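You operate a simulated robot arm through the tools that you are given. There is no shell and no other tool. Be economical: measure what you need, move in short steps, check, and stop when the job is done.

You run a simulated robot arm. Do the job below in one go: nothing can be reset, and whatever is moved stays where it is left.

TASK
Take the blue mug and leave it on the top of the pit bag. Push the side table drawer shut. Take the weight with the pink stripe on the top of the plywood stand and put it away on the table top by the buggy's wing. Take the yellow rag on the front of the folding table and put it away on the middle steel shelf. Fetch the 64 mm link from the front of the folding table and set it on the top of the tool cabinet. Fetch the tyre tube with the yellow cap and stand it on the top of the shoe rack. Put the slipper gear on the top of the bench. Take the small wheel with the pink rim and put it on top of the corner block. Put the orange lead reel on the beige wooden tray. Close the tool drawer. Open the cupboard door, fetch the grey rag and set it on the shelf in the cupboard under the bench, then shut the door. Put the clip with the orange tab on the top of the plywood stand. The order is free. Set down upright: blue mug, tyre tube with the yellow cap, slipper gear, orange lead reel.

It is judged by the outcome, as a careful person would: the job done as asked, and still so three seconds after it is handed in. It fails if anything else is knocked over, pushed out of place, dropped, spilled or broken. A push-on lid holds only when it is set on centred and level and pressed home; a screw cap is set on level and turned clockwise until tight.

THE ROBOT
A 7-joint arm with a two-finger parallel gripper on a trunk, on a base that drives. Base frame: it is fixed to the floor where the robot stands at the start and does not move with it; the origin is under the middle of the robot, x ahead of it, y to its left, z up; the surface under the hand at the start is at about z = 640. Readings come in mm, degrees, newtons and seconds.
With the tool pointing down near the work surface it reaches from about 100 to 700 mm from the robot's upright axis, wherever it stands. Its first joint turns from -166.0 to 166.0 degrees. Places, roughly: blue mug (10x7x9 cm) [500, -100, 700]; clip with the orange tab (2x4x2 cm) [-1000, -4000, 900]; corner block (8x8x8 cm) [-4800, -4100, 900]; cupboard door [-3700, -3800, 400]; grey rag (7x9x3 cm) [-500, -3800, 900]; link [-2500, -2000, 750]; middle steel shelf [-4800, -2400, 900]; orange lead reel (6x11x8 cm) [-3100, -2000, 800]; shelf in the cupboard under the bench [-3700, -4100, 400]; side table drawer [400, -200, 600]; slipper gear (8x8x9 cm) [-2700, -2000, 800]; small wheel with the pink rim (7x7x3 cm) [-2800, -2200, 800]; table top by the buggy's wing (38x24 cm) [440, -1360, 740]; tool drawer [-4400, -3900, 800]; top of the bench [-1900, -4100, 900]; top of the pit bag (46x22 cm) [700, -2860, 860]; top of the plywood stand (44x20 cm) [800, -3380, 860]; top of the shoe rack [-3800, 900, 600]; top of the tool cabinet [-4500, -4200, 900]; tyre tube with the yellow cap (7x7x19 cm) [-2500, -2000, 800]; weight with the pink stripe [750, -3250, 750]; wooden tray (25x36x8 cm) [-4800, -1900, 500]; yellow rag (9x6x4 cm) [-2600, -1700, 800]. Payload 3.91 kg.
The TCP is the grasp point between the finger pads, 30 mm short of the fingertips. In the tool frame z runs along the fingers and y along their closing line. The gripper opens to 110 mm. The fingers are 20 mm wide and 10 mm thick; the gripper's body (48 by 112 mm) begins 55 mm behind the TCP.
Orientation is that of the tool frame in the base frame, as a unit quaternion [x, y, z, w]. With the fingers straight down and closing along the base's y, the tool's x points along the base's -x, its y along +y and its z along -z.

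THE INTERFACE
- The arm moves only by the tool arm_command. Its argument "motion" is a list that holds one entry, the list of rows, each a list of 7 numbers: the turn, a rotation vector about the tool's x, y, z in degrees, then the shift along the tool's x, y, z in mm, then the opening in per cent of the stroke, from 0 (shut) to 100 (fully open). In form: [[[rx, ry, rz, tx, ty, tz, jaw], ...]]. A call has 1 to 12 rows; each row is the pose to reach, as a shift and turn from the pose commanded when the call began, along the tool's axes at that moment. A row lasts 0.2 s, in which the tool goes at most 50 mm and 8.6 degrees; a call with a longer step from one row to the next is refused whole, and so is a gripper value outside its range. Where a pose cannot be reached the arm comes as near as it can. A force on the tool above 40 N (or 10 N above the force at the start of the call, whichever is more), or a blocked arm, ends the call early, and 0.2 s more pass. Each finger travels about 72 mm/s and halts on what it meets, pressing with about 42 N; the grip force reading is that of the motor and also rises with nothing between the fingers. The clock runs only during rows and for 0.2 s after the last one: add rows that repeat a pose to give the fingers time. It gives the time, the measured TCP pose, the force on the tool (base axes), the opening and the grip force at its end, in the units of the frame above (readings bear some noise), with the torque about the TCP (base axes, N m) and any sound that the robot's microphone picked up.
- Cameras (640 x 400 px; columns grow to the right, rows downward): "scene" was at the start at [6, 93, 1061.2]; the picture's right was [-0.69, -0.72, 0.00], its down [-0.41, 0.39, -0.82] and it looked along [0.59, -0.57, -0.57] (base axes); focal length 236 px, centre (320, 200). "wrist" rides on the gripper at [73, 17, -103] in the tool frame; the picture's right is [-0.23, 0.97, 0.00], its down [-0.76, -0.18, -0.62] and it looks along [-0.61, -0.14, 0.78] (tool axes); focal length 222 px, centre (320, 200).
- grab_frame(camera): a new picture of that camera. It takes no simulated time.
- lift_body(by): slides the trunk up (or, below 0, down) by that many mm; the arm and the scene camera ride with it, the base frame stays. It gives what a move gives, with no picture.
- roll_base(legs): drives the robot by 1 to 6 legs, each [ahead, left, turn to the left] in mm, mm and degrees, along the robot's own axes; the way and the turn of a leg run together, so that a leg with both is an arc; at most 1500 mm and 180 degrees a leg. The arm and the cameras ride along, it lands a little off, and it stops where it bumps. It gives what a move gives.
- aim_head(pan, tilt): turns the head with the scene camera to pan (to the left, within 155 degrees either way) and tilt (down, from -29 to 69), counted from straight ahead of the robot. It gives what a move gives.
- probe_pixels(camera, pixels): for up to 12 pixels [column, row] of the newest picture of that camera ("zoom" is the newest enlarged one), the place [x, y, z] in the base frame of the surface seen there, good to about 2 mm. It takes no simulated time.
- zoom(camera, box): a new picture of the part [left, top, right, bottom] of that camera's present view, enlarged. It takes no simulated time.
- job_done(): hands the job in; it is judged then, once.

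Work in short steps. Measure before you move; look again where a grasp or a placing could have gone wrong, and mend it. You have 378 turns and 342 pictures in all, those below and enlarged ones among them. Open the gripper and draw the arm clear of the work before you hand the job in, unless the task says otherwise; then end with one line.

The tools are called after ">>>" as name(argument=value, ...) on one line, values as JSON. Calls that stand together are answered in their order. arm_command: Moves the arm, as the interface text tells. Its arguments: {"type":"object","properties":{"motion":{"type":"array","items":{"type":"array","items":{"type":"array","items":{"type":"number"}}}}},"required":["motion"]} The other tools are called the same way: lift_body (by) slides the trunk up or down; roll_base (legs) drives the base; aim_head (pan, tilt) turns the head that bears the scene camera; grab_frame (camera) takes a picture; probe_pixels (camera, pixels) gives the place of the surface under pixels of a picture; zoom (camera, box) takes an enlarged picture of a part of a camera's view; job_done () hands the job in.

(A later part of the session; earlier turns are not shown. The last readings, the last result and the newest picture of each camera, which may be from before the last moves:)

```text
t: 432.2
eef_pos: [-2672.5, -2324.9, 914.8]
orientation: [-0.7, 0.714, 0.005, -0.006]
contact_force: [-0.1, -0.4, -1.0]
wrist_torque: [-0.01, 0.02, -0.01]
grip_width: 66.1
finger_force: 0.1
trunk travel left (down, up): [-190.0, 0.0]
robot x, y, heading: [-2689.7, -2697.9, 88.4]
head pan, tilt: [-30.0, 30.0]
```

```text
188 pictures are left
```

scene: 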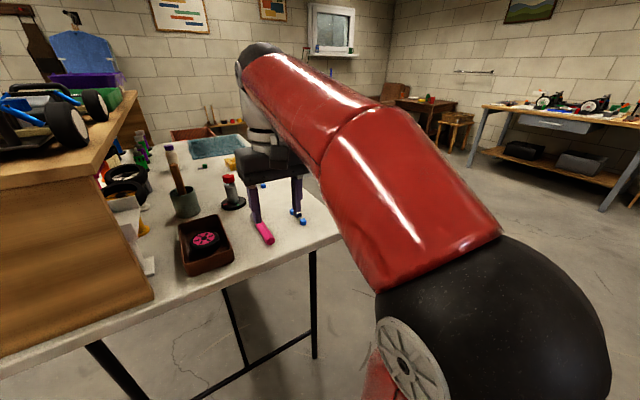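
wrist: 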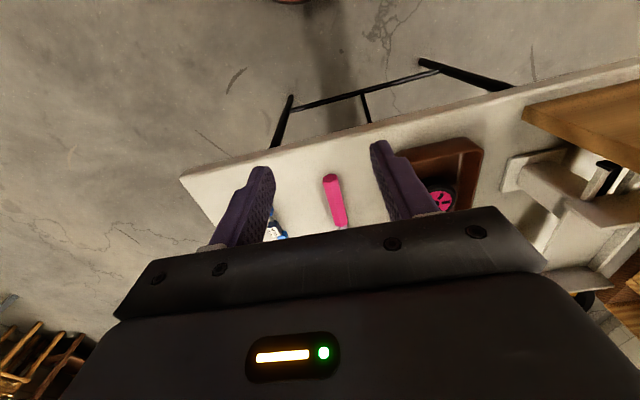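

From the south end I can see gear (232,190), brown box with the pink wheel (205,240) and the link (298,215). I enlarge and probe them.

>>> zoom(camera="scene", box=[160, 140, 320, 280])

>>> probe_pixels(camera="zoom", pixels=[[286, 148], [288, 180], [270, 225], [310, 215], [180, 385], [140, 365], [210, 380], [180, 335], [90, 420], [270, 400], [115, 345], [240, 330]])

```text
2.86 times, centred on (240, 210) of scene
```

zoom: 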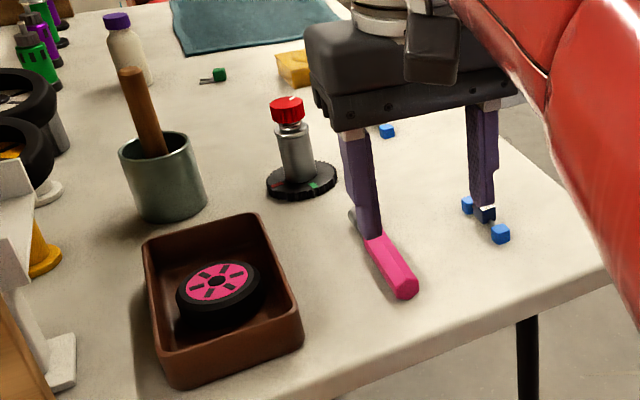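

```text
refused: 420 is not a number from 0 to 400
```

>>> probe_pixels(camera="zoom", pixels=[[286, 100], [286, 115], [294, 155], [270, 185], [330, 180], [298, 185], [218, 282], [180, 290], [262, 275], [215, 320], [170, 380], [255, 215]])

```text
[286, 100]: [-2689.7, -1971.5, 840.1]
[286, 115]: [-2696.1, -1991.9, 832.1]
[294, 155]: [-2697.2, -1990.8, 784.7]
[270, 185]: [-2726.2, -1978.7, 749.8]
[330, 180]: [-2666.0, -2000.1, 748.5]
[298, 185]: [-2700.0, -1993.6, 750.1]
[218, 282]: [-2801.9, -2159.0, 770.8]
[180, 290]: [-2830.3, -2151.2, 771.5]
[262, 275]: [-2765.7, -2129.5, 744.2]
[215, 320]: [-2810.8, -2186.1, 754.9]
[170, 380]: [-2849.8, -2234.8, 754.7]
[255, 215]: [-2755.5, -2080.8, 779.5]
```

Gear axis ≈(-2694,-1974): chrome stem z 755–815 and red cap to 840. I drive 90 mm nearer and reach over it.

>>> roll_base(legs=[[90, 0, 1.5]])

>>> arm_command(motion=[[[0, 0, 0, -45, 4, 0, 60], [0, 0, 0, -90, 8, 0, 60], [0, 0, 0, -135, 12, 0, 60], [0, 0, 0, -180, 16, 5, 60], [0, 0, 0, -210, 18, 10, 60]]])

>>> grab_frame(camera="wrist")

```text
t: 433.3
eef_pos: [-2681.7, -2233.5, 914.5]
orientation: [0.71, -0.704, -0.005, 0.006]
contact_force: [0.2, -0.4, 0.3]
wrist_torque: [-0.02, 0.01, 0.03]
grip_width: 66.0
finger_force: 0.0
trunk travel left (down, up): [-190.0, 0.0]
robot x, y, heading: [-2687.3, -2611.8, 90.0]
head pan, tilt: [-30.0, 30.0]
```

```text
t: 434.5
eef_pos: [-2701.0, -2023.9, 905.8]
orientation: [0.71, -0.704, -0.005, 0.006]
contact_force: [1.1, -0.8, 0.5]
wrist_torque: [0.05, 0.02, 0.02]
grip_width: 65.9
finger_force: 0.1
trunk travel left (down, up): [-190.0, 0.0]
robot x, y, heading: [-2686.8, -2608.2, 90.1]
head pan, tilt: [-30.0, 30.0]
```

```text
186 pictures are left
```

wrist: 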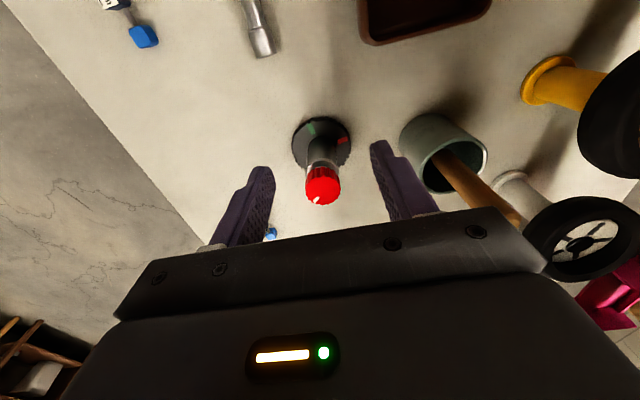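

I probe cap, disc and the cup's handle in the wrist view.

>>> probe_pixels(camera="wrist", pixels=[[308, 185], [338, 185], [322, 178], [325, 202], [295, 140], [348, 140], [322, 120], [320, 162], [400, 130], [470, 180], [525, 225]])

```text
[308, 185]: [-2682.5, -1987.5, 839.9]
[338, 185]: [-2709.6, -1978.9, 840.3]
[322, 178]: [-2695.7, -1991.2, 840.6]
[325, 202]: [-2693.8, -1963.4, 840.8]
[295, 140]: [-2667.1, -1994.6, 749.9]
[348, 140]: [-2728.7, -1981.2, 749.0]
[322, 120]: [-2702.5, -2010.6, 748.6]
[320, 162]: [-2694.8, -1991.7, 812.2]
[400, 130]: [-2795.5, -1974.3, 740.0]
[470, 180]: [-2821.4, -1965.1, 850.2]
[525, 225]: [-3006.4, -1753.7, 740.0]
```

Axis (-2695.5,-1974). I move over it and down to z≈797, then close on the chrome stem.

>>> arm_command(motion=[[[0, 0, 0, -25, -3, 0, 55], [0, 0, 0, -50, -5.5, 5, 55], [0, 0, 0, -50, -5.5, 45, 55], [0, 0, 0, -50, -5.5, 85, 55], [0, 0, 0, -50, -5.5, 108, 55], [0, 0, 0, -50, -5.5, 108, 55]]])

>>> grab_frame(camera="wrist")

>>> zoom(camera="scene", box=[120, 100, 300, 240])

```text
t: 435.9
eef_pos: [-2696.6, -1974.3, 797.1]
orientation: [0.71, -0.704, -0.005, 0.006]
contact_force: [0.5, 0.6, 0.0]
wrist_torque: [0.01, 0.02, 0.02]
grip_width: 60.4
finger_force: 0.0
out of reach, approached as far as the arm can: row 1, 2
trunk travel left (down, up): [-190.0, 0.0]
robot x, y, heading: [-2687.5, -2610.3, 90.0]
head pan, tilt: [-30.0, 30.0]
```

```text
185 pictures are left
```

wrist: 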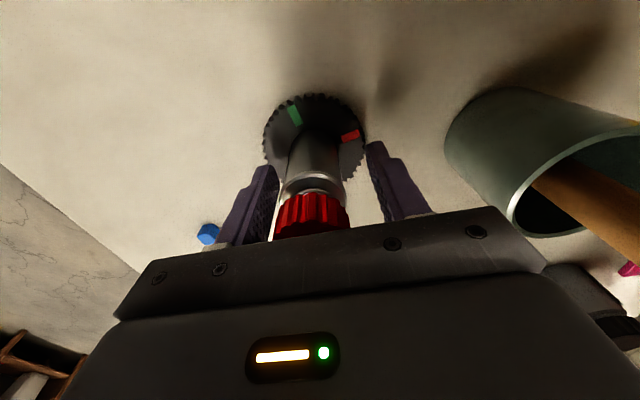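

```text
2.86 times, centred on (210, 170) of scene
```

zoom: 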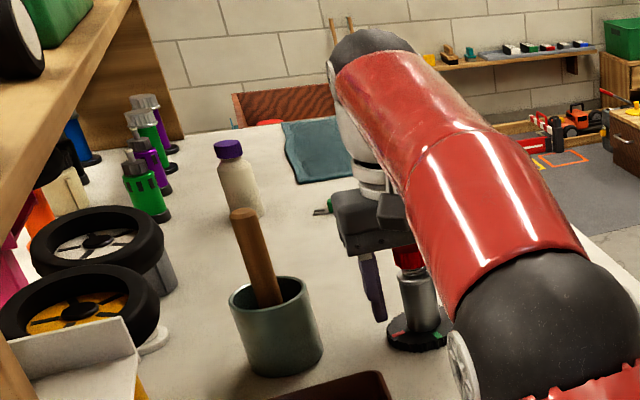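

I lower 8 mm more so the pads stay below the red cap, then close and lift slowly.

>>> arm_command(motion=[[[0, 0, 0, 0, 0, 4, 55], [0, 0, 0, 0, 0, 7, 55], [0, 0, 0, 0, 0, 7, 35], [0, 0, 0, 0, 0, 7, 18], [0, 0, 0, 0, 0, 7, 10], [0, 0, 0, 0, 0, 7, 10], [0, 0, 0, 0, 0, 2, 10], [0, 0, 0, 0, 0, -8, 10], [0, 0, 0, 0, 0, -22, 10], [0, 0, 0, 0, 0, -40, 10]]])

>>> grab_frame(camera="wrist")

>>> zoom(camera="scene", box=[160, 120, 320, 240])

```text
t: 438.1
eef_pos: [-2699.1, -1974.2, 837.6]
orientation: [0.71, -0.704, -0.005, 0.006]
contact_force: [0.0, 0.4, -0.7]
wrist_torque: [0.0, 0.0, -0.01]
grip_width: 34.2
finger_force: 42.2
trunk travel left (down, up): [-190.0, 0.0]
robot x, y, heading: [-2686.7, -2609.0, 90.1]
head pan, tilt: [-30.0, 30.0]
```

```text
183 pictures are left
```

wrist: 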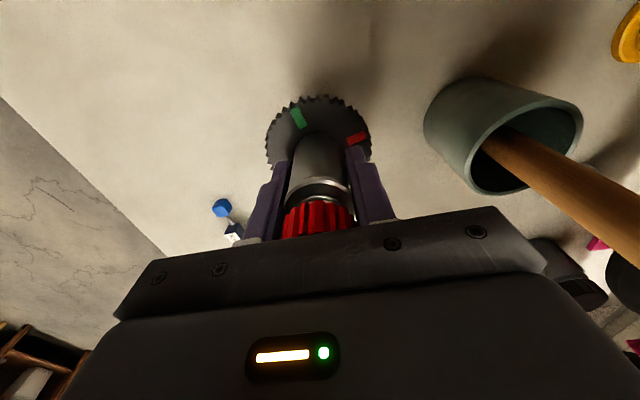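

```text
3.33 times, centred on (240, 180) of scene
```

zoom: 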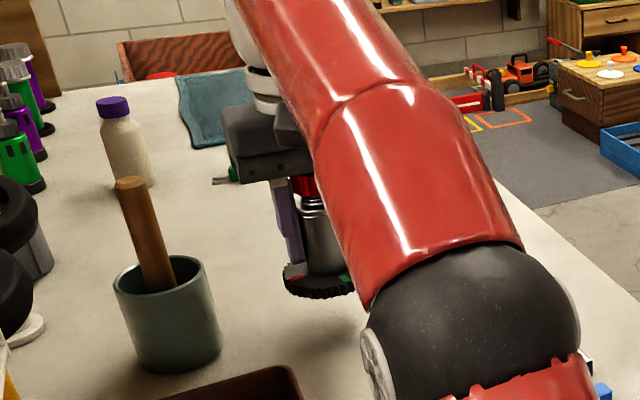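

The gear is held by its stem. I retract over the table end while rising.

>>> arm_command(motion=[[[0, 0, 0, 30, 0, -20, 10], [0, 0, 0, 65, 0, -40, 10], [0, 0, 0, 105, 0, -60, 10], [0, 0, 0, 150, 0, -75, 10], [0, 0, 0, 195, 0, -85, 10], [0, 0, 0, 240, 0, -95, 10], [0, 0, 0, 285, 0, -105, 10]]])

>>> grab_frame(camera="wrist")

```text
t: 439.7
eef_pos: [-2695.1, -2260.1, 943.4]
orientation: [0.71, -0.704, -0.004, 0.007]
contact_force: [0.6, 0.8, -1.0]
wrist_torque: [-0.04, 0.02, 0.0]
grip_width: 34.2
finger_force: 41.6
trunk travel left (down, up): [-190.0, 0.0]
robot x, y, heading: [-2691.9, -2608.4, 90.4]
head pan, tilt: [-30.0, 30.0]
```

```text
181 pictures are left
```

wrist: 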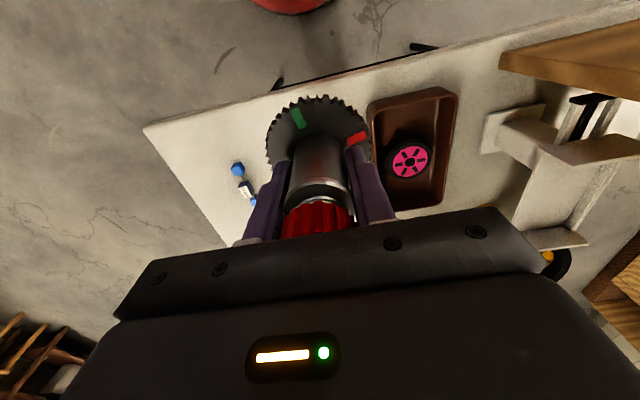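

Next the bench: I back up, turn round, and drive along to x≈-1900, keeping clear of the bench to look first.

>>> roll_base(legs=[[-250, 0, 0], [0, 0, 90], [0, 0, 90], [350, 790, 0]])

>>> arm_command(motion=[[[0, 0, 0, 0, 0, -15, 10], [0, 0, 0, 0, 0, -30, 10], [0, 0, 0, 0, 0, -35, 10]]])

>>> aim_head(pan=20, tilt=25)

>>> grab_frame(camera="scene")

```text
t: 453.3
eef_pos: [-1898.4, -3570.2, 943.1]
orientation: [0.709, 0.705, 0.007, 0.005]
contact_force: [-0.4, -0.7, -0.9]
wrist_torque: [-0.03, 0.01, -0.03]
grip_width: 34.3
finger_force: 42.3
trunk travel left (down, up): [-190.0, 0.0]
robot x, y, heading: [-1899.7, -3219.8, -90.8]
head pan, tilt: [-30.0, 30.0]
```

```text
t: 454.1
eef_pos: [-1898.3, -3569.6, 977.5]
orientation: [0.709, 0.705, 0.006, 0.005]
contact_force: [-0.2, -1.0, -1.7]
wrist_torque: [0.0, -0.01, 0.0]
grip_width: 34.2
finger_force: 41.8
trunk travel left (down, up): [-190.0, 0.0]
robot x, y, heading: [-1898.1, -3223.3, -90.6]
head pan, tilt: [-30.0, 30.0]
```

```text
t: 455.3
eef_pos: [-1897.2, -3571.0, 977.9]
orientation: [0.709, 0.705, 0.007, 0.005]
contact_force: [0.4, 1.1, -1.3]
wrist_torque: [0.02, -0.01, 0.0]
grip_width: 34.2
finger_force: 41.9
trunk travel left (down, up): [-190.0, 0.0]
robot x, y, heading: [-1898.5, -3218.5, -90.5]
head pan, tilt: [20.0, 25.0]
```

```text
180 pictures are left
```

scene: 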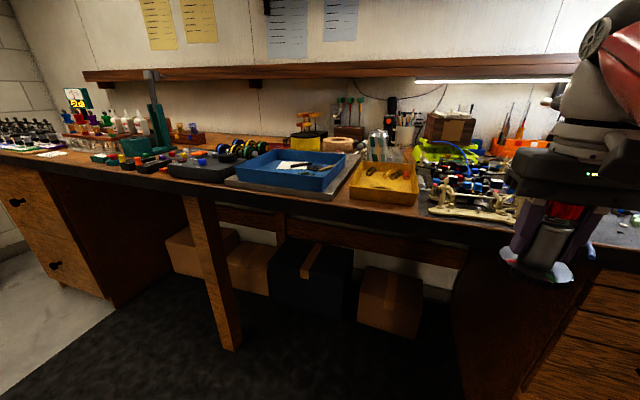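

The bench is crowded here; I look to the other side and enlarge for a free patch.

>>> zoom(camera="scene", box=[160, 120, 420, 220])

>>> zoom(camera="scene", box=[380, 100, 640, 270])

>>> grab_frame(camera="wrist")

```text
2.46 times, centred on (290, 170) of scene
```

zoom: 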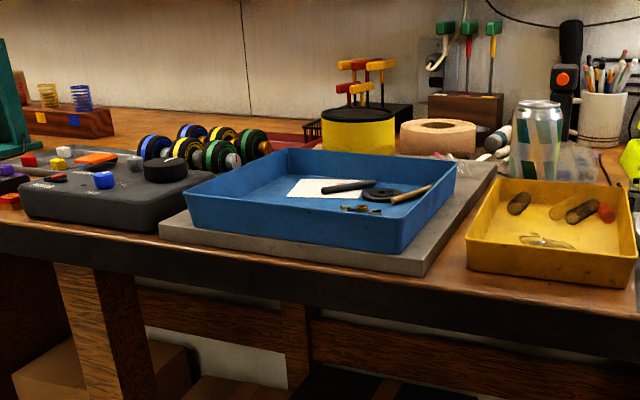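

```text
2.35 times, centred on (510, 185) of scene
```

zoom: 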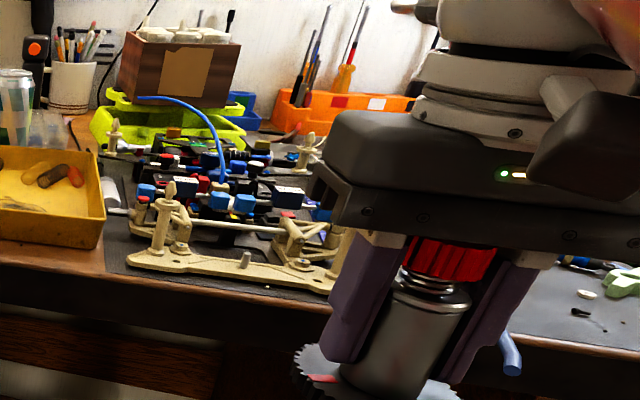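

```text
177 pictures are left
```

wrist: 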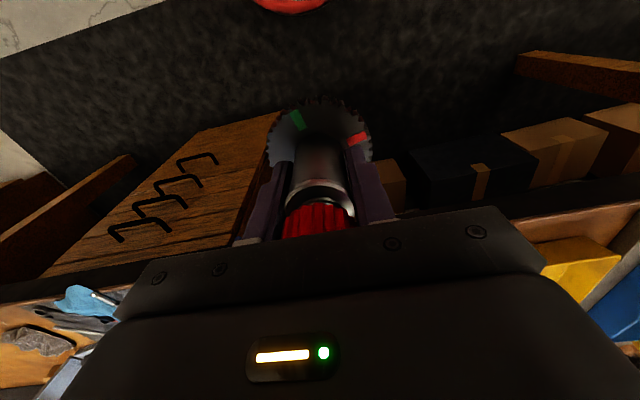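

The place given is just the middle of the long bench, so any free patch will do. I recall open wood near x≈-3350; I drive there to look.

>>> roll_base(legs=[[0, -1450, 0]])

>>> aim_head(pan=25, tilt=25)

>>> grab_frame(camera="scene")

>>> zoom(camera="scene", box=[330, 100, 560, 230])

```text
t: 462.4
eef_pos: [-3329.1, -3562.6, 977.8]
orientation: [0.705, 0.709, 0.006, 0.006]
contact_force: [0.1, 0.1, -1.1]
wrist_torque: [0.0, -0.02, -0.02]
grip_width: 34.1
finger_force: 42.0
trunk travel left (down, up): [-190.0, 0.0]
robot x, y, heading: [-3338.5, -3210.1, -89.9]
head pan, tilt: [20.0, 25.0]
```

```text
t: 463.1
eef_pos: [-3328.6, -3563.4, 977.2]
orientation: [0.705, 0.709, 0.006, 0.005]
contact_force: [-0.3, 0.4, -1.8]
wrist_torque: [-0.02, -0.01, -0.01]
grip_width: 34.1
finger_force: 41.7
trunk travel left (down, up): [-190.0, 0.0]
robot x, y, heading: [-3336.2, -3211.0, -89.9]
head pan, tilt: [25.0, 25.0]
```

```text
176 pictures are left
```

scene: 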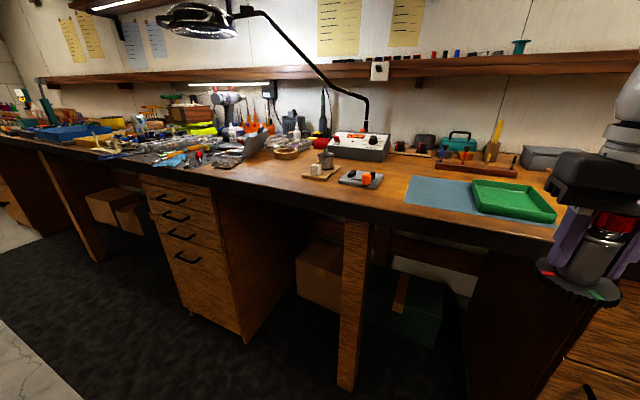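

```text
2.78 times, centred on (445, 165) of scene
```

zoom: 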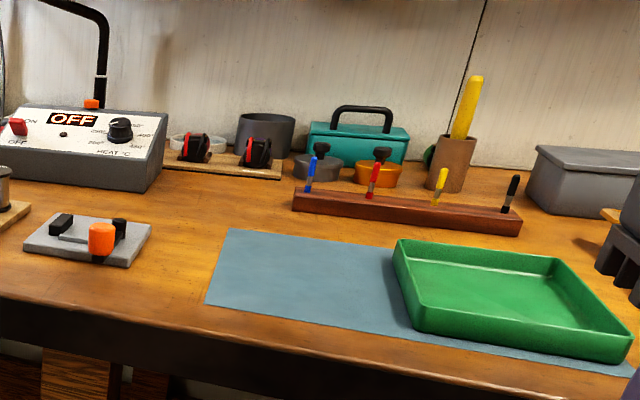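

There's bare wood between the small grey pad and the blue mat, zoom (185,240). I probe its extent.

>>> probe_pixels(camera="zoom", pixels=[[185, 230], [150, 225], [128, 268], [228, 230], [207, 300], [180, 290], [200, 200], [170, 310], [240, 195], [140, 195], [100, 225], [108, 15]])

```text
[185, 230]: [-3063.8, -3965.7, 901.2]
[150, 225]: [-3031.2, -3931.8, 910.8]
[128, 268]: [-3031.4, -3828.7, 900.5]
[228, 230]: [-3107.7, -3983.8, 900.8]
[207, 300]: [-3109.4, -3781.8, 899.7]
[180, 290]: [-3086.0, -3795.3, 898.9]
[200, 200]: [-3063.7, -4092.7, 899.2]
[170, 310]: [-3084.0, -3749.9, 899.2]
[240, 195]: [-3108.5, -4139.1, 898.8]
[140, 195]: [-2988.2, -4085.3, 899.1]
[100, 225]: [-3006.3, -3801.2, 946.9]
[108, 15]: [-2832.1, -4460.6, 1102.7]
```

That gap is too narrow and the area behind too far to reach high enough. But the grey rag's old place (x -425…-600, y -3735…-3860) is bare bench; I drive back there.

>>> roll_base(legs=[[0, 1410, 0], [0, 1400, 0]])

>>> aim_head(pan=30, tilt=30)

>>> grab_frame(camera="scene")

```text
t: 476.8
eef_pos: [-503.2, -3543.9, 978.5]
orientation: [0.7, 0.714, 0.006, 0.005]
contact_force: [0.2, -0.3, -1.9]
wrist_torque: [-0.01, -0.01, 0.01]
grip_width: 34.2
finger_force: 42.0
trunk travel left (down, up): [-190.0, 0.0]
robot x, y, heading: [-513.9, -3189.3, -89.2]
head pan, tilt: [25.0, 25.0]
```

```text
t: 477.4
eef_pos: [-503.1, -3543.3, 977.9]
orientation: [0.701, 0.713, 0.007, 0.005]
contact_force: [0.7, 0.4, -1.6]
wrist_torque: [0.0, -0.02, 0.02]
grip_width: 34.3
finger_force: 41.4
trunk travel left (down, up): [-190.0, 0.0]
robot x, y, heading: [-509.2, -3191.8, -89.0]
head pan, tilt: [30.0, 30.0]
```

```text
174 pictures are left
```

scene: 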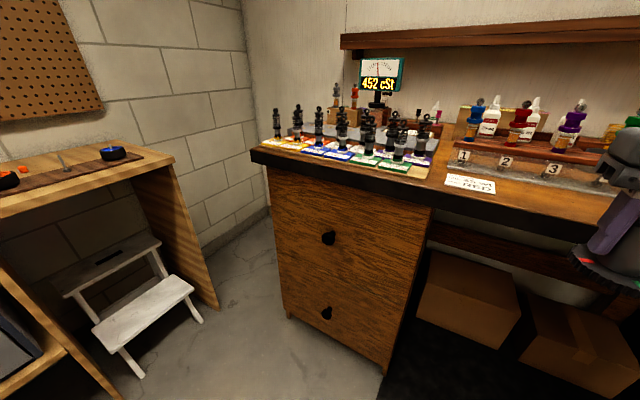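

I move 110 mm ahead, then carry the gear over the free patch and look with the wrist camera.

>>> roll_base(legs=[[110, 0, -1]])

>>> arm_command(motion=[[[0, 0, 0, -40, -4, 0, 10], [0, 0, 0, -80, -8, 0, 10], [0, 0, 0, -105, -10, 2, 10], [0, 0, 0, -105, -10, 2, 10]]])

>>> grab_frame(camera="wrist")

>>> aim_head(pan=20, tilt=30)

>>> grab_frame(camera="scene")

```text
t: 478.6
eef_pos: [-508.0, -3654.9, 977.6]
orientation: [0.707, 0.708, 0.007, 0.005]
contact_force: [0.3, 0.3, -1.4]
wrist_torque: [0.01, 0.04, 0.0]
grip_width: 34.2
finger_force: 41.8
trunk travel left (down, up): [-190.0, 0.0]
robot x, y, heading: [-513.7, -3300.3, -90.5]
head pan, tilt: [30.0, 30.0]
```

```text
t: 479.6
eef_pos: [-518.2, -3758.5, 973.7]
orientation: [0.707, 0.708, 0.004, 0.006]
contact_force: [0.0, 0.1, -0.3]
wrist_torque: [0.0, 0.02, 0.02]
grip_width: 34.3
finger_force: 42.2
trunk travel left (down, up): [-190.0, 0.0]
robot x, y, heading: [-512.9, -3298.3, -90.1]
head pan, tilt: [30.0, 30.0]
```

```text
173 pictures are left
```

wrist: 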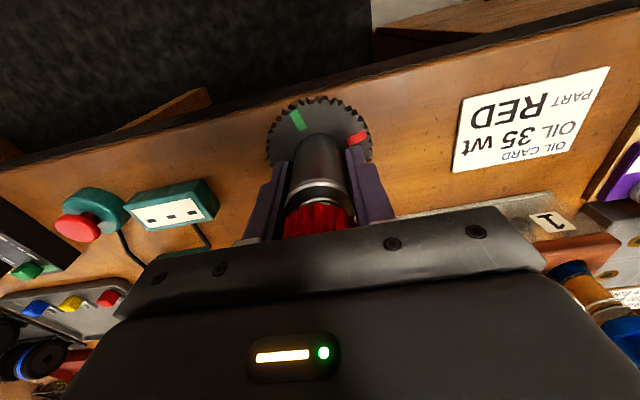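

```text
t: 480.3
eef_pos: [-518.9, -3758.8, 974.0]
orientation: [0.706, 0.708, 0.004, 0.007]
contact_force: [-0.4, -0.6, -0.6]
wrist_torque: [0.0, 0.02, -0.02]
grip_width: 34.4
finger_force: 41.7
trunk travel left (down, up): [-190.0, 0.0]
robot x, y, heading: [-512.0, -3303.7, -90.2]
head pan, tilt: [20.0, 30.0]
```

```text
172 pictures are left
```

scene: 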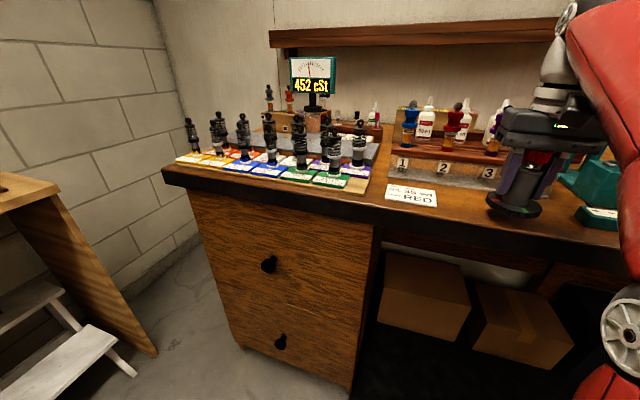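

I shift 38 mm further in and lower to the bench surface (TCP ≈951).

>>> arm_command(motion=[[[0, 0, 0, -20, 2, 2, 10], [0, 0, 0, -38, 3, 5, 10], [0, 0, 0, -38, 3, 14, 10], [0, 0, 0, -38, 3, 20, 10], [0, 0, 0, -38, 3, 23, 10], [0, 0, 0, -38, 3, 23, 10]]])

>>> zoom(camera="scene", box=[420, 100, 620, 240])

```text
t: 481.7
eef_pos: [-513.6, -3798.0, 951.1]
orientation: [0.707, 0.708, 0.006, 0.005]
contact_force: [-0.4, -0.6, -0.8]
wrist_torque: [-0.02, -0.01, 0.03]
grip_width: 34.2
finger_force: 41.9
out of reach, approached as far as the arm can: row 1, 2
trunk travel left (down, up): [-190.0, 0.0]
robot x, y, heading: [-512.4, -3302.4, -90.3]
head pan, tilt: [20.0, 30.0]
```

```text
2.86 times, centred on (520, 170) of scene
```

zoom: 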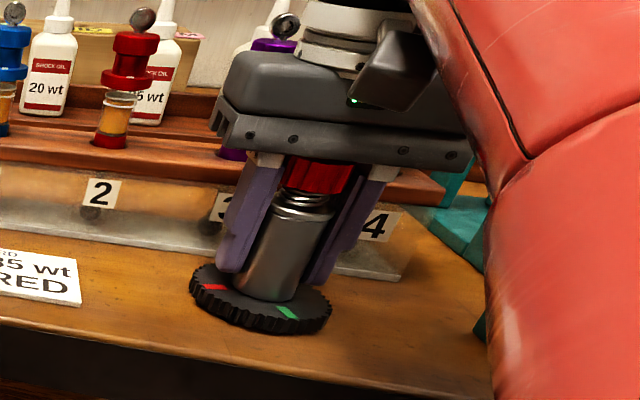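

I lower in 1 mm steps to feel the surface, then release and rise.

>>> arm_command(motion=[[[0, 0, 0, 0, 0, 1, 10], [0, 0, 0, 0, 0, 2, 10], [0, 0, 0, 0, 0, 2, 10]]])

>>> probe_pixels(camera="zoom", pixels=[[265, 325], [265, 335], [320, 310], [195, 285]])

```text
t: 482.5
eef_pos: [-515.0, -3796.7, 950.2]
orientation: [0.706, 0.708, 0.006, 0.004]
contact_force: [-0.3, -0.4, -0.8]
wrist_torque: [0.02, -0.01, 0.03]
grip_width: 34.2
finger_force: 42.0
trunk travel left (down, up): [-190.0, 0.0]
robot x, y, heading: [-516.3, -3304.8, -90.2]
head pan, tilt: [20.0, 30.0]
```

```text
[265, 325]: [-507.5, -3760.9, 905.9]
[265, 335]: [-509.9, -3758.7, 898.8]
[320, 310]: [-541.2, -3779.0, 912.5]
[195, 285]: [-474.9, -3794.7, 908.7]
```

>>> arm_command(motion=[[[0, 0, 0, 0, 0, 1, 10], [0, 0, 0, 0, 0, 1.5, 10], [0, 0, 0, 0, 0, 1.5, 25], [0, 0, 0, 0, 0, 1.5, 45], [0, 0, 0, 0, 0, 1.5, 58], [0, 0, 0, 0, 0, 1.5, 58]]])

>>> zoom(camera="scene", box=[420, 100, 620, 240])

```text
t: 483.9
eef_pos: [-514.5, -3797.3, 948.4]
orientation: [0.707, 0.708, 0.006, 0.005]
contact_force: [-0.3, 0.5, 0.6]
wrist_torque: [0.03, 0.0, -0.03]
grip_width: 63.8
finger_force: 0.1
trunk travel left (down, up): [-190.0, 0.0]
robot x, y, heading: [-514.6, -3303.7, -90.3]
head pan, tilt: [20.0, 30.0]
```

```text
2.86 times, centred on (520, 170) of scene
```

zoom: 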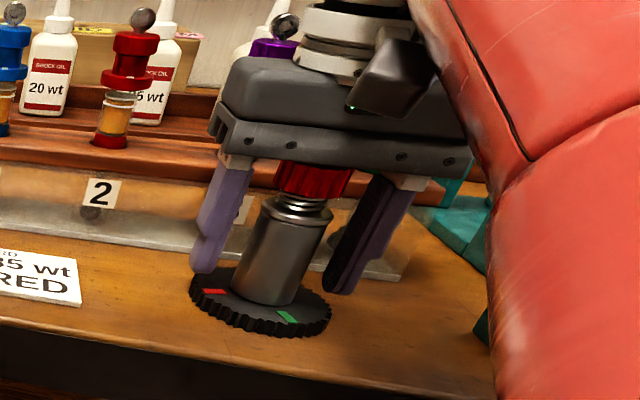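

Gear stands upright. I rise slightly and back out toward me.

>>> arm_command(motion=[[[0, 0, 0, 0, 0, -6, 58], [0, 0, 0, 10, 0, -10, 58], [0, 0, 0, 40, 0, -14, 58], [0, 0, 0, 80, 0, -22, 58], [0, 0, 0, 120, 0, -26, 58], [0, 0, 0, 150, 0, -26, 58]]])

>>> zoom(camera="scene", box=[420, 100, 620, 240])

```text
t: 485.3
eef_pos: [-514.6, -3646.3, 975.2]
orientation: [0.706, 0.708, 0.007, 0.004]
contact_force: [0.1, -0.8, 0.6]
wrist_torque: [0.04, 0.01, -0.03]
grip_width: 64.0
finger_force: 0.1
trunk travel left (down, up): [-190.0, 0.0]
robot x, y, heading: [-510.8, -3301.8, -89.9]
head pan, tilt: [20.0, 30.0]
```

```text
2.86 times, centred on (520, 170) of scene
```

zoom: 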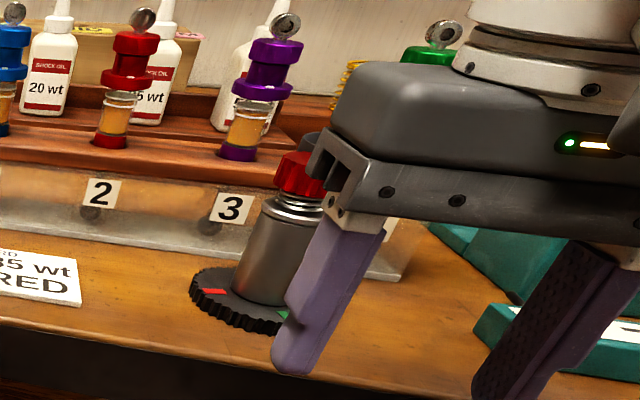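

Gear placed. Next the yellow rag: I drive to the table's east side at y≈-1690.

>>> roll_base(legs=[[-120, 0, 0], [0, 0, -90], [0, -1480, 0], [1450, 0, 0]])

>>> aim_head(pan=22, tilt=30)

>>> grab_frame(camera="scene")

>>> grab_frame(camera="wrist")

```text
t: 504.2
eef_pos: [-2301.9, -1682.2, 975.6]
orientation: [1.0, 0.0, 0.001, 0.008]
contact_force: [-0.1, 0.2, 0.0]
wrist_torque: [0.01, 0.0, 0.0]
grip_width: 63.6
finger_force: 0.1
trunk travel left (down, up): [-190.0, 0.0]
robot x, y, heading: [-1956.4, -1683.4, 179.6]
head pan, tilt: [20.0, 30.0]
```

```text
t: 504.8
eef_pos: [-2301.8, -1680.3, 976.2]
orientation: [1.0, 0.0, 0.001, 0.008]
contact_force: [-0.7, -0.2, 0.7]
wrist_torque: [0.0, 0.05, 0.0]
grip_width: 63.8
finger_force: 0.0
trunk travel left (down, up): [-190.0, 0.0]
robot x, y, heading: [-1957.1, -1682.0, 179.9]
head pan, tilt: [22.0, 30.0]
```

```text
168 pictures are left
```

scene: 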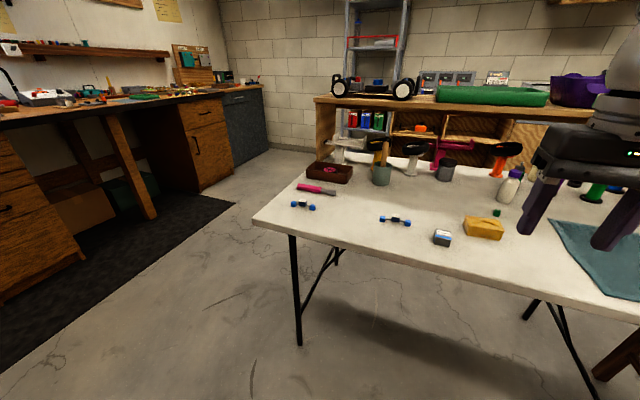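

```text
167 pictures are left
```

wrist: 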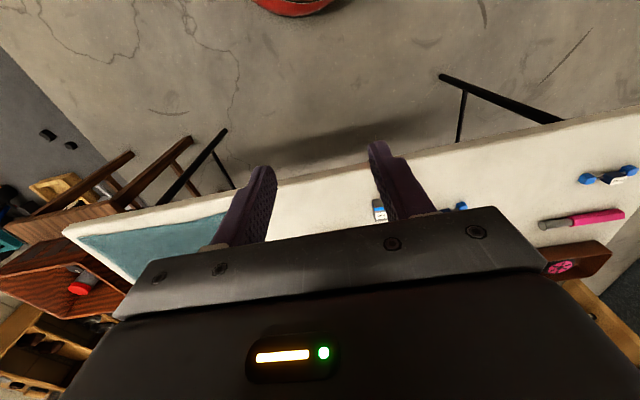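

I enlarge and probe the yellow rag and neighbours.

>>> zoom(camera="scene", box=[420, 190, 560, 270])

>>> probe_pixels(camera="zoom", pixels=[[213, 140], [200, 195], [365, 215], [370, 150], [290, 150], [240, 125], [345, 120], [100, 215], [350, 100], [400, 20], [285, 215], [130, 230]])

```text
4.57 times, centred on (490, 230) of scene
```

zoom: 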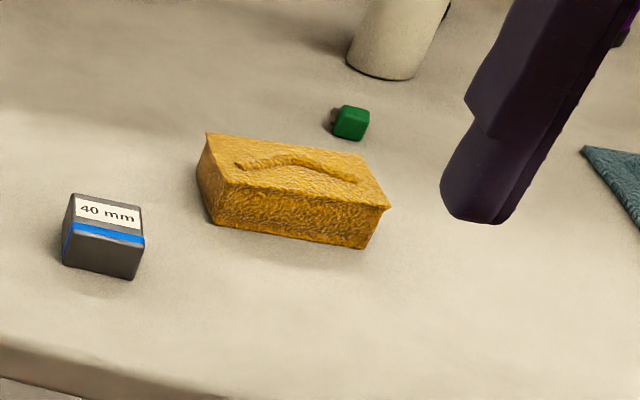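

```text
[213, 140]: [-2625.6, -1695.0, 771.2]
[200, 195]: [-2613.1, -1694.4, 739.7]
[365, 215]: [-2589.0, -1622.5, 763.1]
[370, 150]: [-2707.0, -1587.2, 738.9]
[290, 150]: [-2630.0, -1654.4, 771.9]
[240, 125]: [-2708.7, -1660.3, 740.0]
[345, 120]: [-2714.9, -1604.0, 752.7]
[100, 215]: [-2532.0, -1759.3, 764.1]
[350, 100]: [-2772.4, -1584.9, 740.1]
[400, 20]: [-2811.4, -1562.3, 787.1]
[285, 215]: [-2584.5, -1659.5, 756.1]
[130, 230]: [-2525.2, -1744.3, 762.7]
```

I probe the rag's top corners to find its axis.

>>> probe_pixels(camera="zoom", pixels=[[210, 138], [360, 158], [384, 206], [226, 186], [372, 185], [216, 160], [225, 222], [365, 245]])

```text
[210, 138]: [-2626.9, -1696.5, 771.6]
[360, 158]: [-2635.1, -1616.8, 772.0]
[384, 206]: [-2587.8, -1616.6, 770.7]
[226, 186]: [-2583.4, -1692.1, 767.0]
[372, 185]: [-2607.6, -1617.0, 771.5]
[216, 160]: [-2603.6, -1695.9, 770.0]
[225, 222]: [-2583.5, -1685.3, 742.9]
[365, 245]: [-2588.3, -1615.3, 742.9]
```

Rag: x -2584…-2632, y -1697…-1614. I align the base, and tilt the tool 45° forward in front of it with jaws fully open.

>>> roll_base(legs=[[60, -25, 0.4]])

>>> arm_command(motion=[[[0, -7.5, 0, -20, 0, 12, 100], [0, -15, 0, -40, 0, 25, 100], [0, -22.5, 0, -60, 0, 38, 100], [0, -30, 0, -80, 0, 50, 100], [0, -37.5, 0, -100, 0, 64, 100], [0, -45, 0, -118, 0, 76, 100], [0, -45, 0, -118, 0, 76, 100]]])

>>> grab_frame(camera="wrist")

```text
t: 505.8
eef_pos: [-2361.4, -1657.2, 975.1]
orientation: [1.0, 0.003, 0.001, 0.007]
contact_force: [-0.4, 0.2, 0.3]
wrist_torque: [-0.05, -0.01, 0.01]
grip_width: 63.6
finger_force: 0.1
trunk travel left (down, up): [-190.0, 0.0]
robot x, y, heading: [-2019.3, -1656.5, -179.9]
head pan, tilt: [22.0, 30.0]
```

```text
t: 507.4
eef_pos: [-2479.6, -1661.2, 900.0]
orientation: [0.924, 0.0, -0.382, 0.008]
contact_force: [-0.1, -0.4, -0.5]
wrist_torque: [-0.01, 0.02, -0.01]
grip_width: 110.1
finger_force: 0.0
trunk travel left (down, up): [-190.0, 0.0]
robot x, y, heading: [-2020.1, -1658.5, -179.9]
head pan, tilt: [22.0, 30.0]
```

```text
165 pictures are left
```

wrist: 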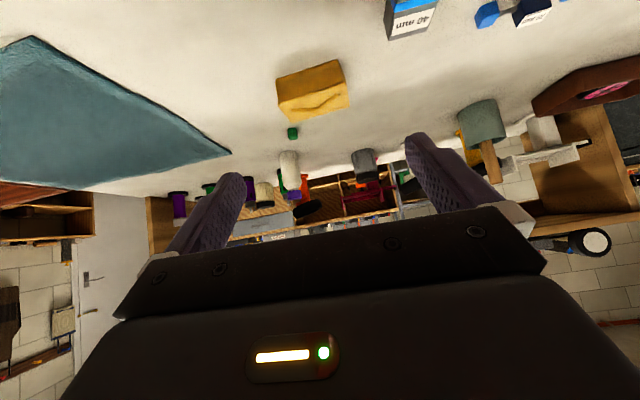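

I advance along the tool's line 182 mm to (-2607,-1656,770), close on the rag and lift.

>>> arm_command(motion=[[[0, 0, 0, 0, -5, 45, 100], [0, 0, 0, 1, -5, 90, 100], [0, 0, 0, 2, -5, 135, 100], [0, 0, 0, 2, -5, 165, 100], [0, 0, 0, 2, -5, 181, 100], [0, 0, 0, 2, -5, 181, 80], [0, 0, 0, 2, -5, 181, 60], [0, 0, 0, 2, -5, 181, 50], [0, 0, 0, 2, -5, 181, 50], [0, 0, 0, -10, -5, 172, 50], [0, 0, 0, -30, -5, 155, 50], [0, 0, 0, -50, -5, 135, 50]]])

>>> grab_frame(camera="wrist")

>>> zoom(camera="scene", box=[420, 150, 640, 290])

```text
t: 510.0
eef_pos: [-2610.5, -1656.5, 837.8]
orientation: [0.925, 0.0, -0.381, 0.009]
contact_force: [0.2, -0.8, 0.0]
wrist_torque: [0.0, -0.01, 0.01]
grip_width: 85.2
finger_force: 42.2
trunk travel left (down, up): [-190.0, 0.0]
robot x, y, heading: [-2015.4, -1659.9, -180.1]
head pan, tilt: [22.0, 30.0]
```

```text
164 pictures are left
```

wrist: 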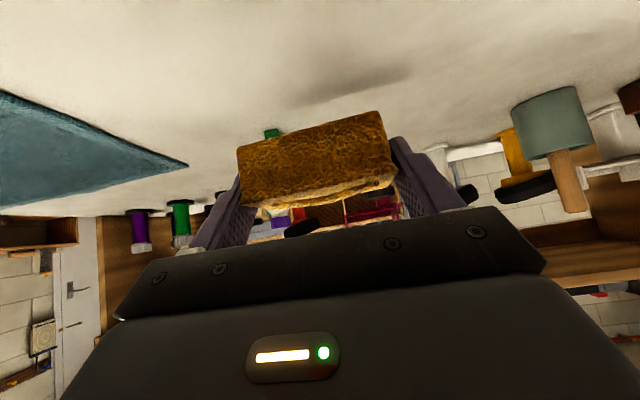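

```text
2.86 times, centred on (530, 220) of scene
```

zoom: 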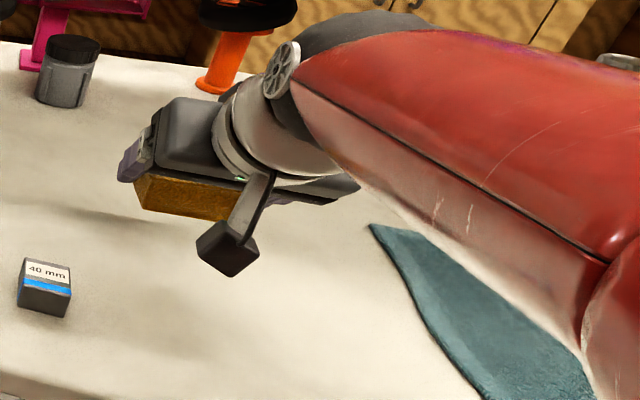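

Rag held (85 mm). I retract and carry it round the south end to the steel shelf.

>>> arm_command(motion=[[[0, 0, 0, 15, 0, -35, 50], [0, 0, 0, 35, 0, -70, 50], [0, 0, 0, 60, 0, -105, 50], [0, 0, 0, 85, 0, -140, 50], [0, 0, 0, 106, 0, -177, 50]]])

>>> roll_base(legs=[[-100, 0, 0], [0, 1150, 0], [1450, 0, 0], [480, 0, 0], [0, -400, 0]])

>>> aim_head(pan=20, tilt=15)

>>> grab_frame(camera="scene")

```text
t: 511.2
eef_pos: [-2410.5, -1653.2, 888.7]
orientation: [0.924, -0.001, -0.382, 0.008]
contact_force: [-1.0, -0.2, -0.4]
wrist_torque: [0.02, -0.02, -0.02]
grip_width: 84.7
finger_force: 42.1
trunk travel left (down, up): [-190.0, 0.0]
robot x, y, heading: [-2016.2, -1656.6, -179.9]
head pan, tilt: [22.0, 30.0]
```

```text
t: 529.1
eef_pos: [-4228.3, -2375.7, 889.3]
orientation: [0.924, -0.007, -0.382, 0.006]
contact_force: [-0.1, -0.5, -0.1]
wrist_torque: [-0.02, -0.01, 0.01]
grip_width: 84.1
finger_force: 41.8
trunk travel left (down, up): [-190.0, 0.0]
robot x, y, heading: [-3832.2, -2386.1, 178.9]
head pan, tilt: [22.0, 30.0]
```

```text
t: 529.9
eef_pos: [-4230.1, -2375.5, 888.4]
orientation: [0.924, -0.006, -0.381, 0.006]
contact_force: [-0.1, 0.0, -0.2]
wrist_torque: [0.0, 0.03, -0.02]
grip_width: 84.1
finger_force: 41.7
trunk travel left (down, up): [-190.0, 0.0]
robot x, y, heading: [-3834.2, -2381.3, 179.4]
head pan, tilt: [20.0, 15.0]
```

```text
162 pictures are left
```

scene: 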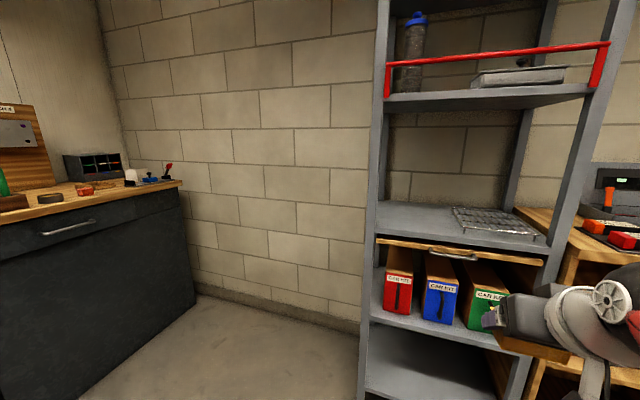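

The middle shelf (z≈850) has free space on its left. I probe it, the wire rack's edge and the shelf above.

>>> probe_pixels(camera="scene", pixels=[[385, 225], [400, 220], [440, 222], [462, 240], [455, 212], [400, 205], [440, 205], [378, 235], [420, 107], [480, 245], [540, 235], [395, 240]])

```text
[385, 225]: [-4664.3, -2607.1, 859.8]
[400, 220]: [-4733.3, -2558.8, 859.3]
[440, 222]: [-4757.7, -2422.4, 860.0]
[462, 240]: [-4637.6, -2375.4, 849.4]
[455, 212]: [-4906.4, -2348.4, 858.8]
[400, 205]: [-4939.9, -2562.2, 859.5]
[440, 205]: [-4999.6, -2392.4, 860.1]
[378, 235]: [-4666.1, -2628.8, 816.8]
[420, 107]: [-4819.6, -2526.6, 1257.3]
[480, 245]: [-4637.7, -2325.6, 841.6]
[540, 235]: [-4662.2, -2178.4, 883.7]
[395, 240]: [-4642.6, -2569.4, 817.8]
```

Shelf surface z≈859.5, free for y -2600…-2380. I drive in line with y≈-2480 and closer, then raise the rag a little.

>>> roll_base(legs=[[330, 103, 0.6]])

>>> arm_command(motion=[[[0, 0, 0, -14, 0, -14, 50], [0, 0, 0, -26, 0, -26, 50], [0, 0, 0, -48, 0, -4, 50], [0, 0, 0, -75, 0, 23, 50], [0, 0, 0, -100, 0, 48, 50]]])

>>> grab_frame(camera="scene")

>>> grab_frame(camera="wrist")

```text
t: 532.1
eef_pos: [-4556.1, -2478.2, 889.8]
orientation: [0.924, -0.001, -0.382, 0.009]
contact_force: [-0.7, 0.3, 0.4]
wrist_torque: [0.0, 0.02, 0.01]
grip_width: 83.9
finger_force: 42.1
trunk travel left (down, up): [-190.0, 0.0]
robot x, y, heading: [-4162.3, -2484.6, 179.7]
head pan, tilt: [20.0, 15.0]
```

```text
t: 533.3
eef_pos: [-4660.7, -2478.1, 927.1]
orientation: [0.924, -0.003, -0.382, 0.007]
contact_force: [0.0, -0.9, 0.7]
wrist_torque: [0.0, -0.02, 0.01]
grip_width: 83.8
finger_force: 41.9
trunk travel left (down, up): [-190.0, 0.0]
robot x, y, heading: [-4164.9, -2484.4, 179.7]
head pan, tilt: [20.0, 15.0]
```

```text
161 pictures are left
```

scene: 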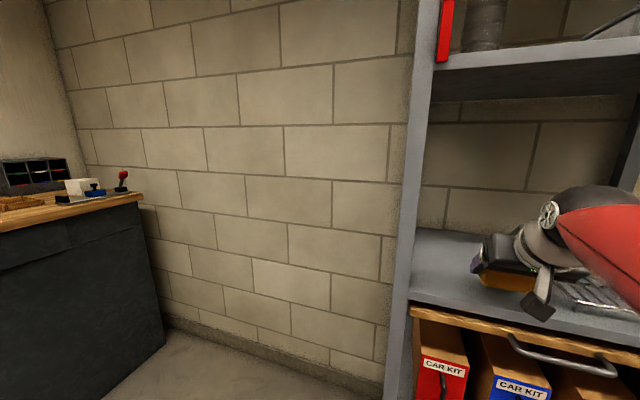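

```text
160 pictures are left
```

wrist: 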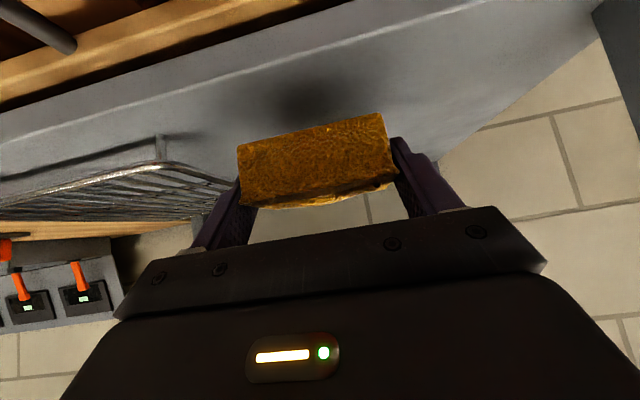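

The wire rack is to the left in the wrist view; I probe its edge to be sure of clearance.

>>> probe_pixels(camera="wrist", pixels=[[160, 140], [162, 160], [225, 182], [195, 172], [240, 110], [310, 95], [420, 90]])

```text
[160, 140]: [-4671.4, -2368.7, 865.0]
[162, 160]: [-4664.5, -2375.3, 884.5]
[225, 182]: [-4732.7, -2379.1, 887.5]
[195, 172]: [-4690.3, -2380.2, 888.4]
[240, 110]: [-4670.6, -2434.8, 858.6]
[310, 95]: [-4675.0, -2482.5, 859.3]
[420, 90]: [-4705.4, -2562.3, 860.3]
```

Rack edge at y≈-2380: fine. I extend to x≈-4730, y≈-2490 and lower to z≈891, then release.

>>> arm_command(motion=[[[0, 0, 0, -25, 6, 25, 50], [0, 0, 0, -49, 12, 49, 50], [0, 0, 0, -37, 12, 62, 50], [0, 0, 0, -28, 12, 71, 50], [0, 0, 0, -24, 12, 75, 50], [0, 0, 0, -23, 12, 76, 50], [0, 0, 0, -23, 12, 76, 75], [0, 0, 0, -23, 12, 76, 95], [0, 0, 0, -23, 12, 76, 95]]])

>>> grab_frame(camera="wrist")

```text
t: 535.3
eef_pos: [-4729.8, -2491.7, 889.9]
orientation: [0.924, -0.002, -0.383, 0.009]
contact_force: [0.7, -3.9, 4.6]
wrist_torque: [0.19, 0.04, 0.04]
grip_width: 102.4
finger_force: 0.1
trunk travel left (down, up): [-190.0, 0.0]
robot x, y, heading: [-4166.5, -2483.5, 179.7]
head pan, tilt: [20.0, 15.0]
```

```text
159 pictures are left
```

wrist: 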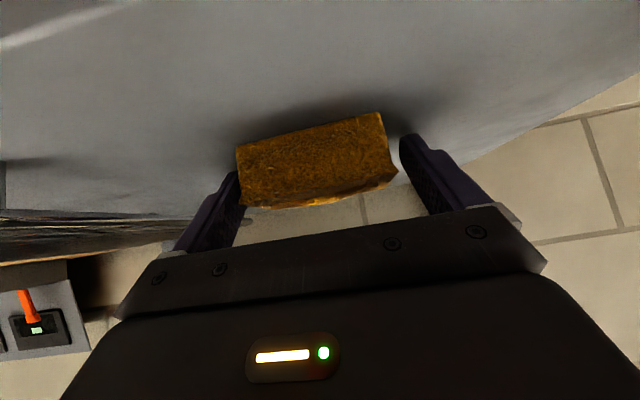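

Released. I withdraw along the tool's line.

>>> arm_command(motion=[[[0, 0, 0, 0, 0, -20, 95], [0, 0, 0, 0, 0, -50, 95], [0, 0, 0, 15, 0, -85, 95], [0, 0, 0, 45, 0, -115, 95], [0, 0, 0, 75, 0, -145, 95], [0, 0, 0, 100, 0, -170, 95]]])

>>> grab_frame(camera="scene")

```text
t: 536.7
eef_pos: [-4539.9, -2490.7, 936.6]
orientation: [0.924, -0.001, -0.381, 0.008]
contact_force: [-0.7, -0.3, -1.3]
wrist_torque: [-0.01, -0.02, -0.01]
grip_width: 104.5
finger_force: 0.0
trunk travel left (down, up): [-190.0, 0.0]
robot x, y, heading: [-4164.2, -2484.9, 179.8]
head pan, tilt: [20.0, 15.0]
```

```text
158 pictures are left
```

scene: 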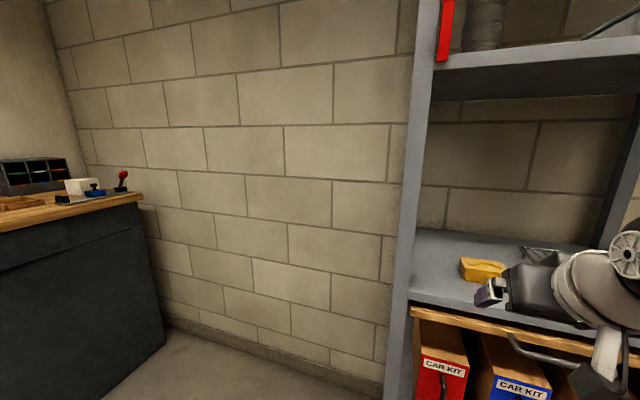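

The yellow rag lies on the middle shelf. In this view the corner block is at about (80,190); I enlarge to know the destination.

>>> zoom(camera="scene", box=[0, 140, 160, 240])

>>> probe_pixels(camera="zoom", pixels=[[310, 155], [280, 185], [330, 185], [375, 190], [480, 130], [480, 180], [420, 210], [150, 220], [60, 250]])

```text
4.00 times, centred on (80, 190) of scene
```

zoom: 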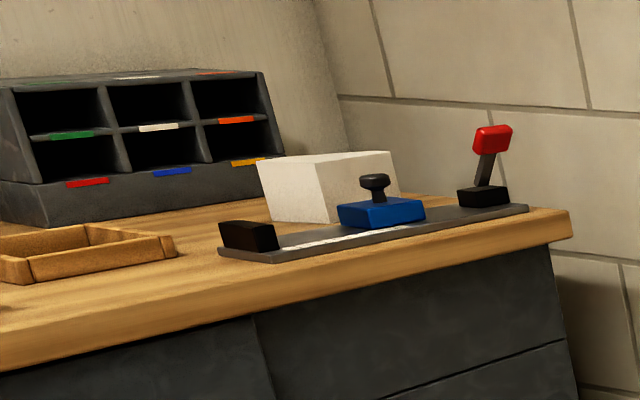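

```text
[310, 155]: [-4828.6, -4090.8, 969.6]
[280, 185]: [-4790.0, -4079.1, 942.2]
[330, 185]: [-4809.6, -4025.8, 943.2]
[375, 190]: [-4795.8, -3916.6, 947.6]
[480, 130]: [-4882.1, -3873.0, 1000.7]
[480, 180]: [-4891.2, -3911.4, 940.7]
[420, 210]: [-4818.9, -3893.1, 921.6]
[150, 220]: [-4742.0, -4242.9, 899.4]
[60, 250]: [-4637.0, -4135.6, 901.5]
```

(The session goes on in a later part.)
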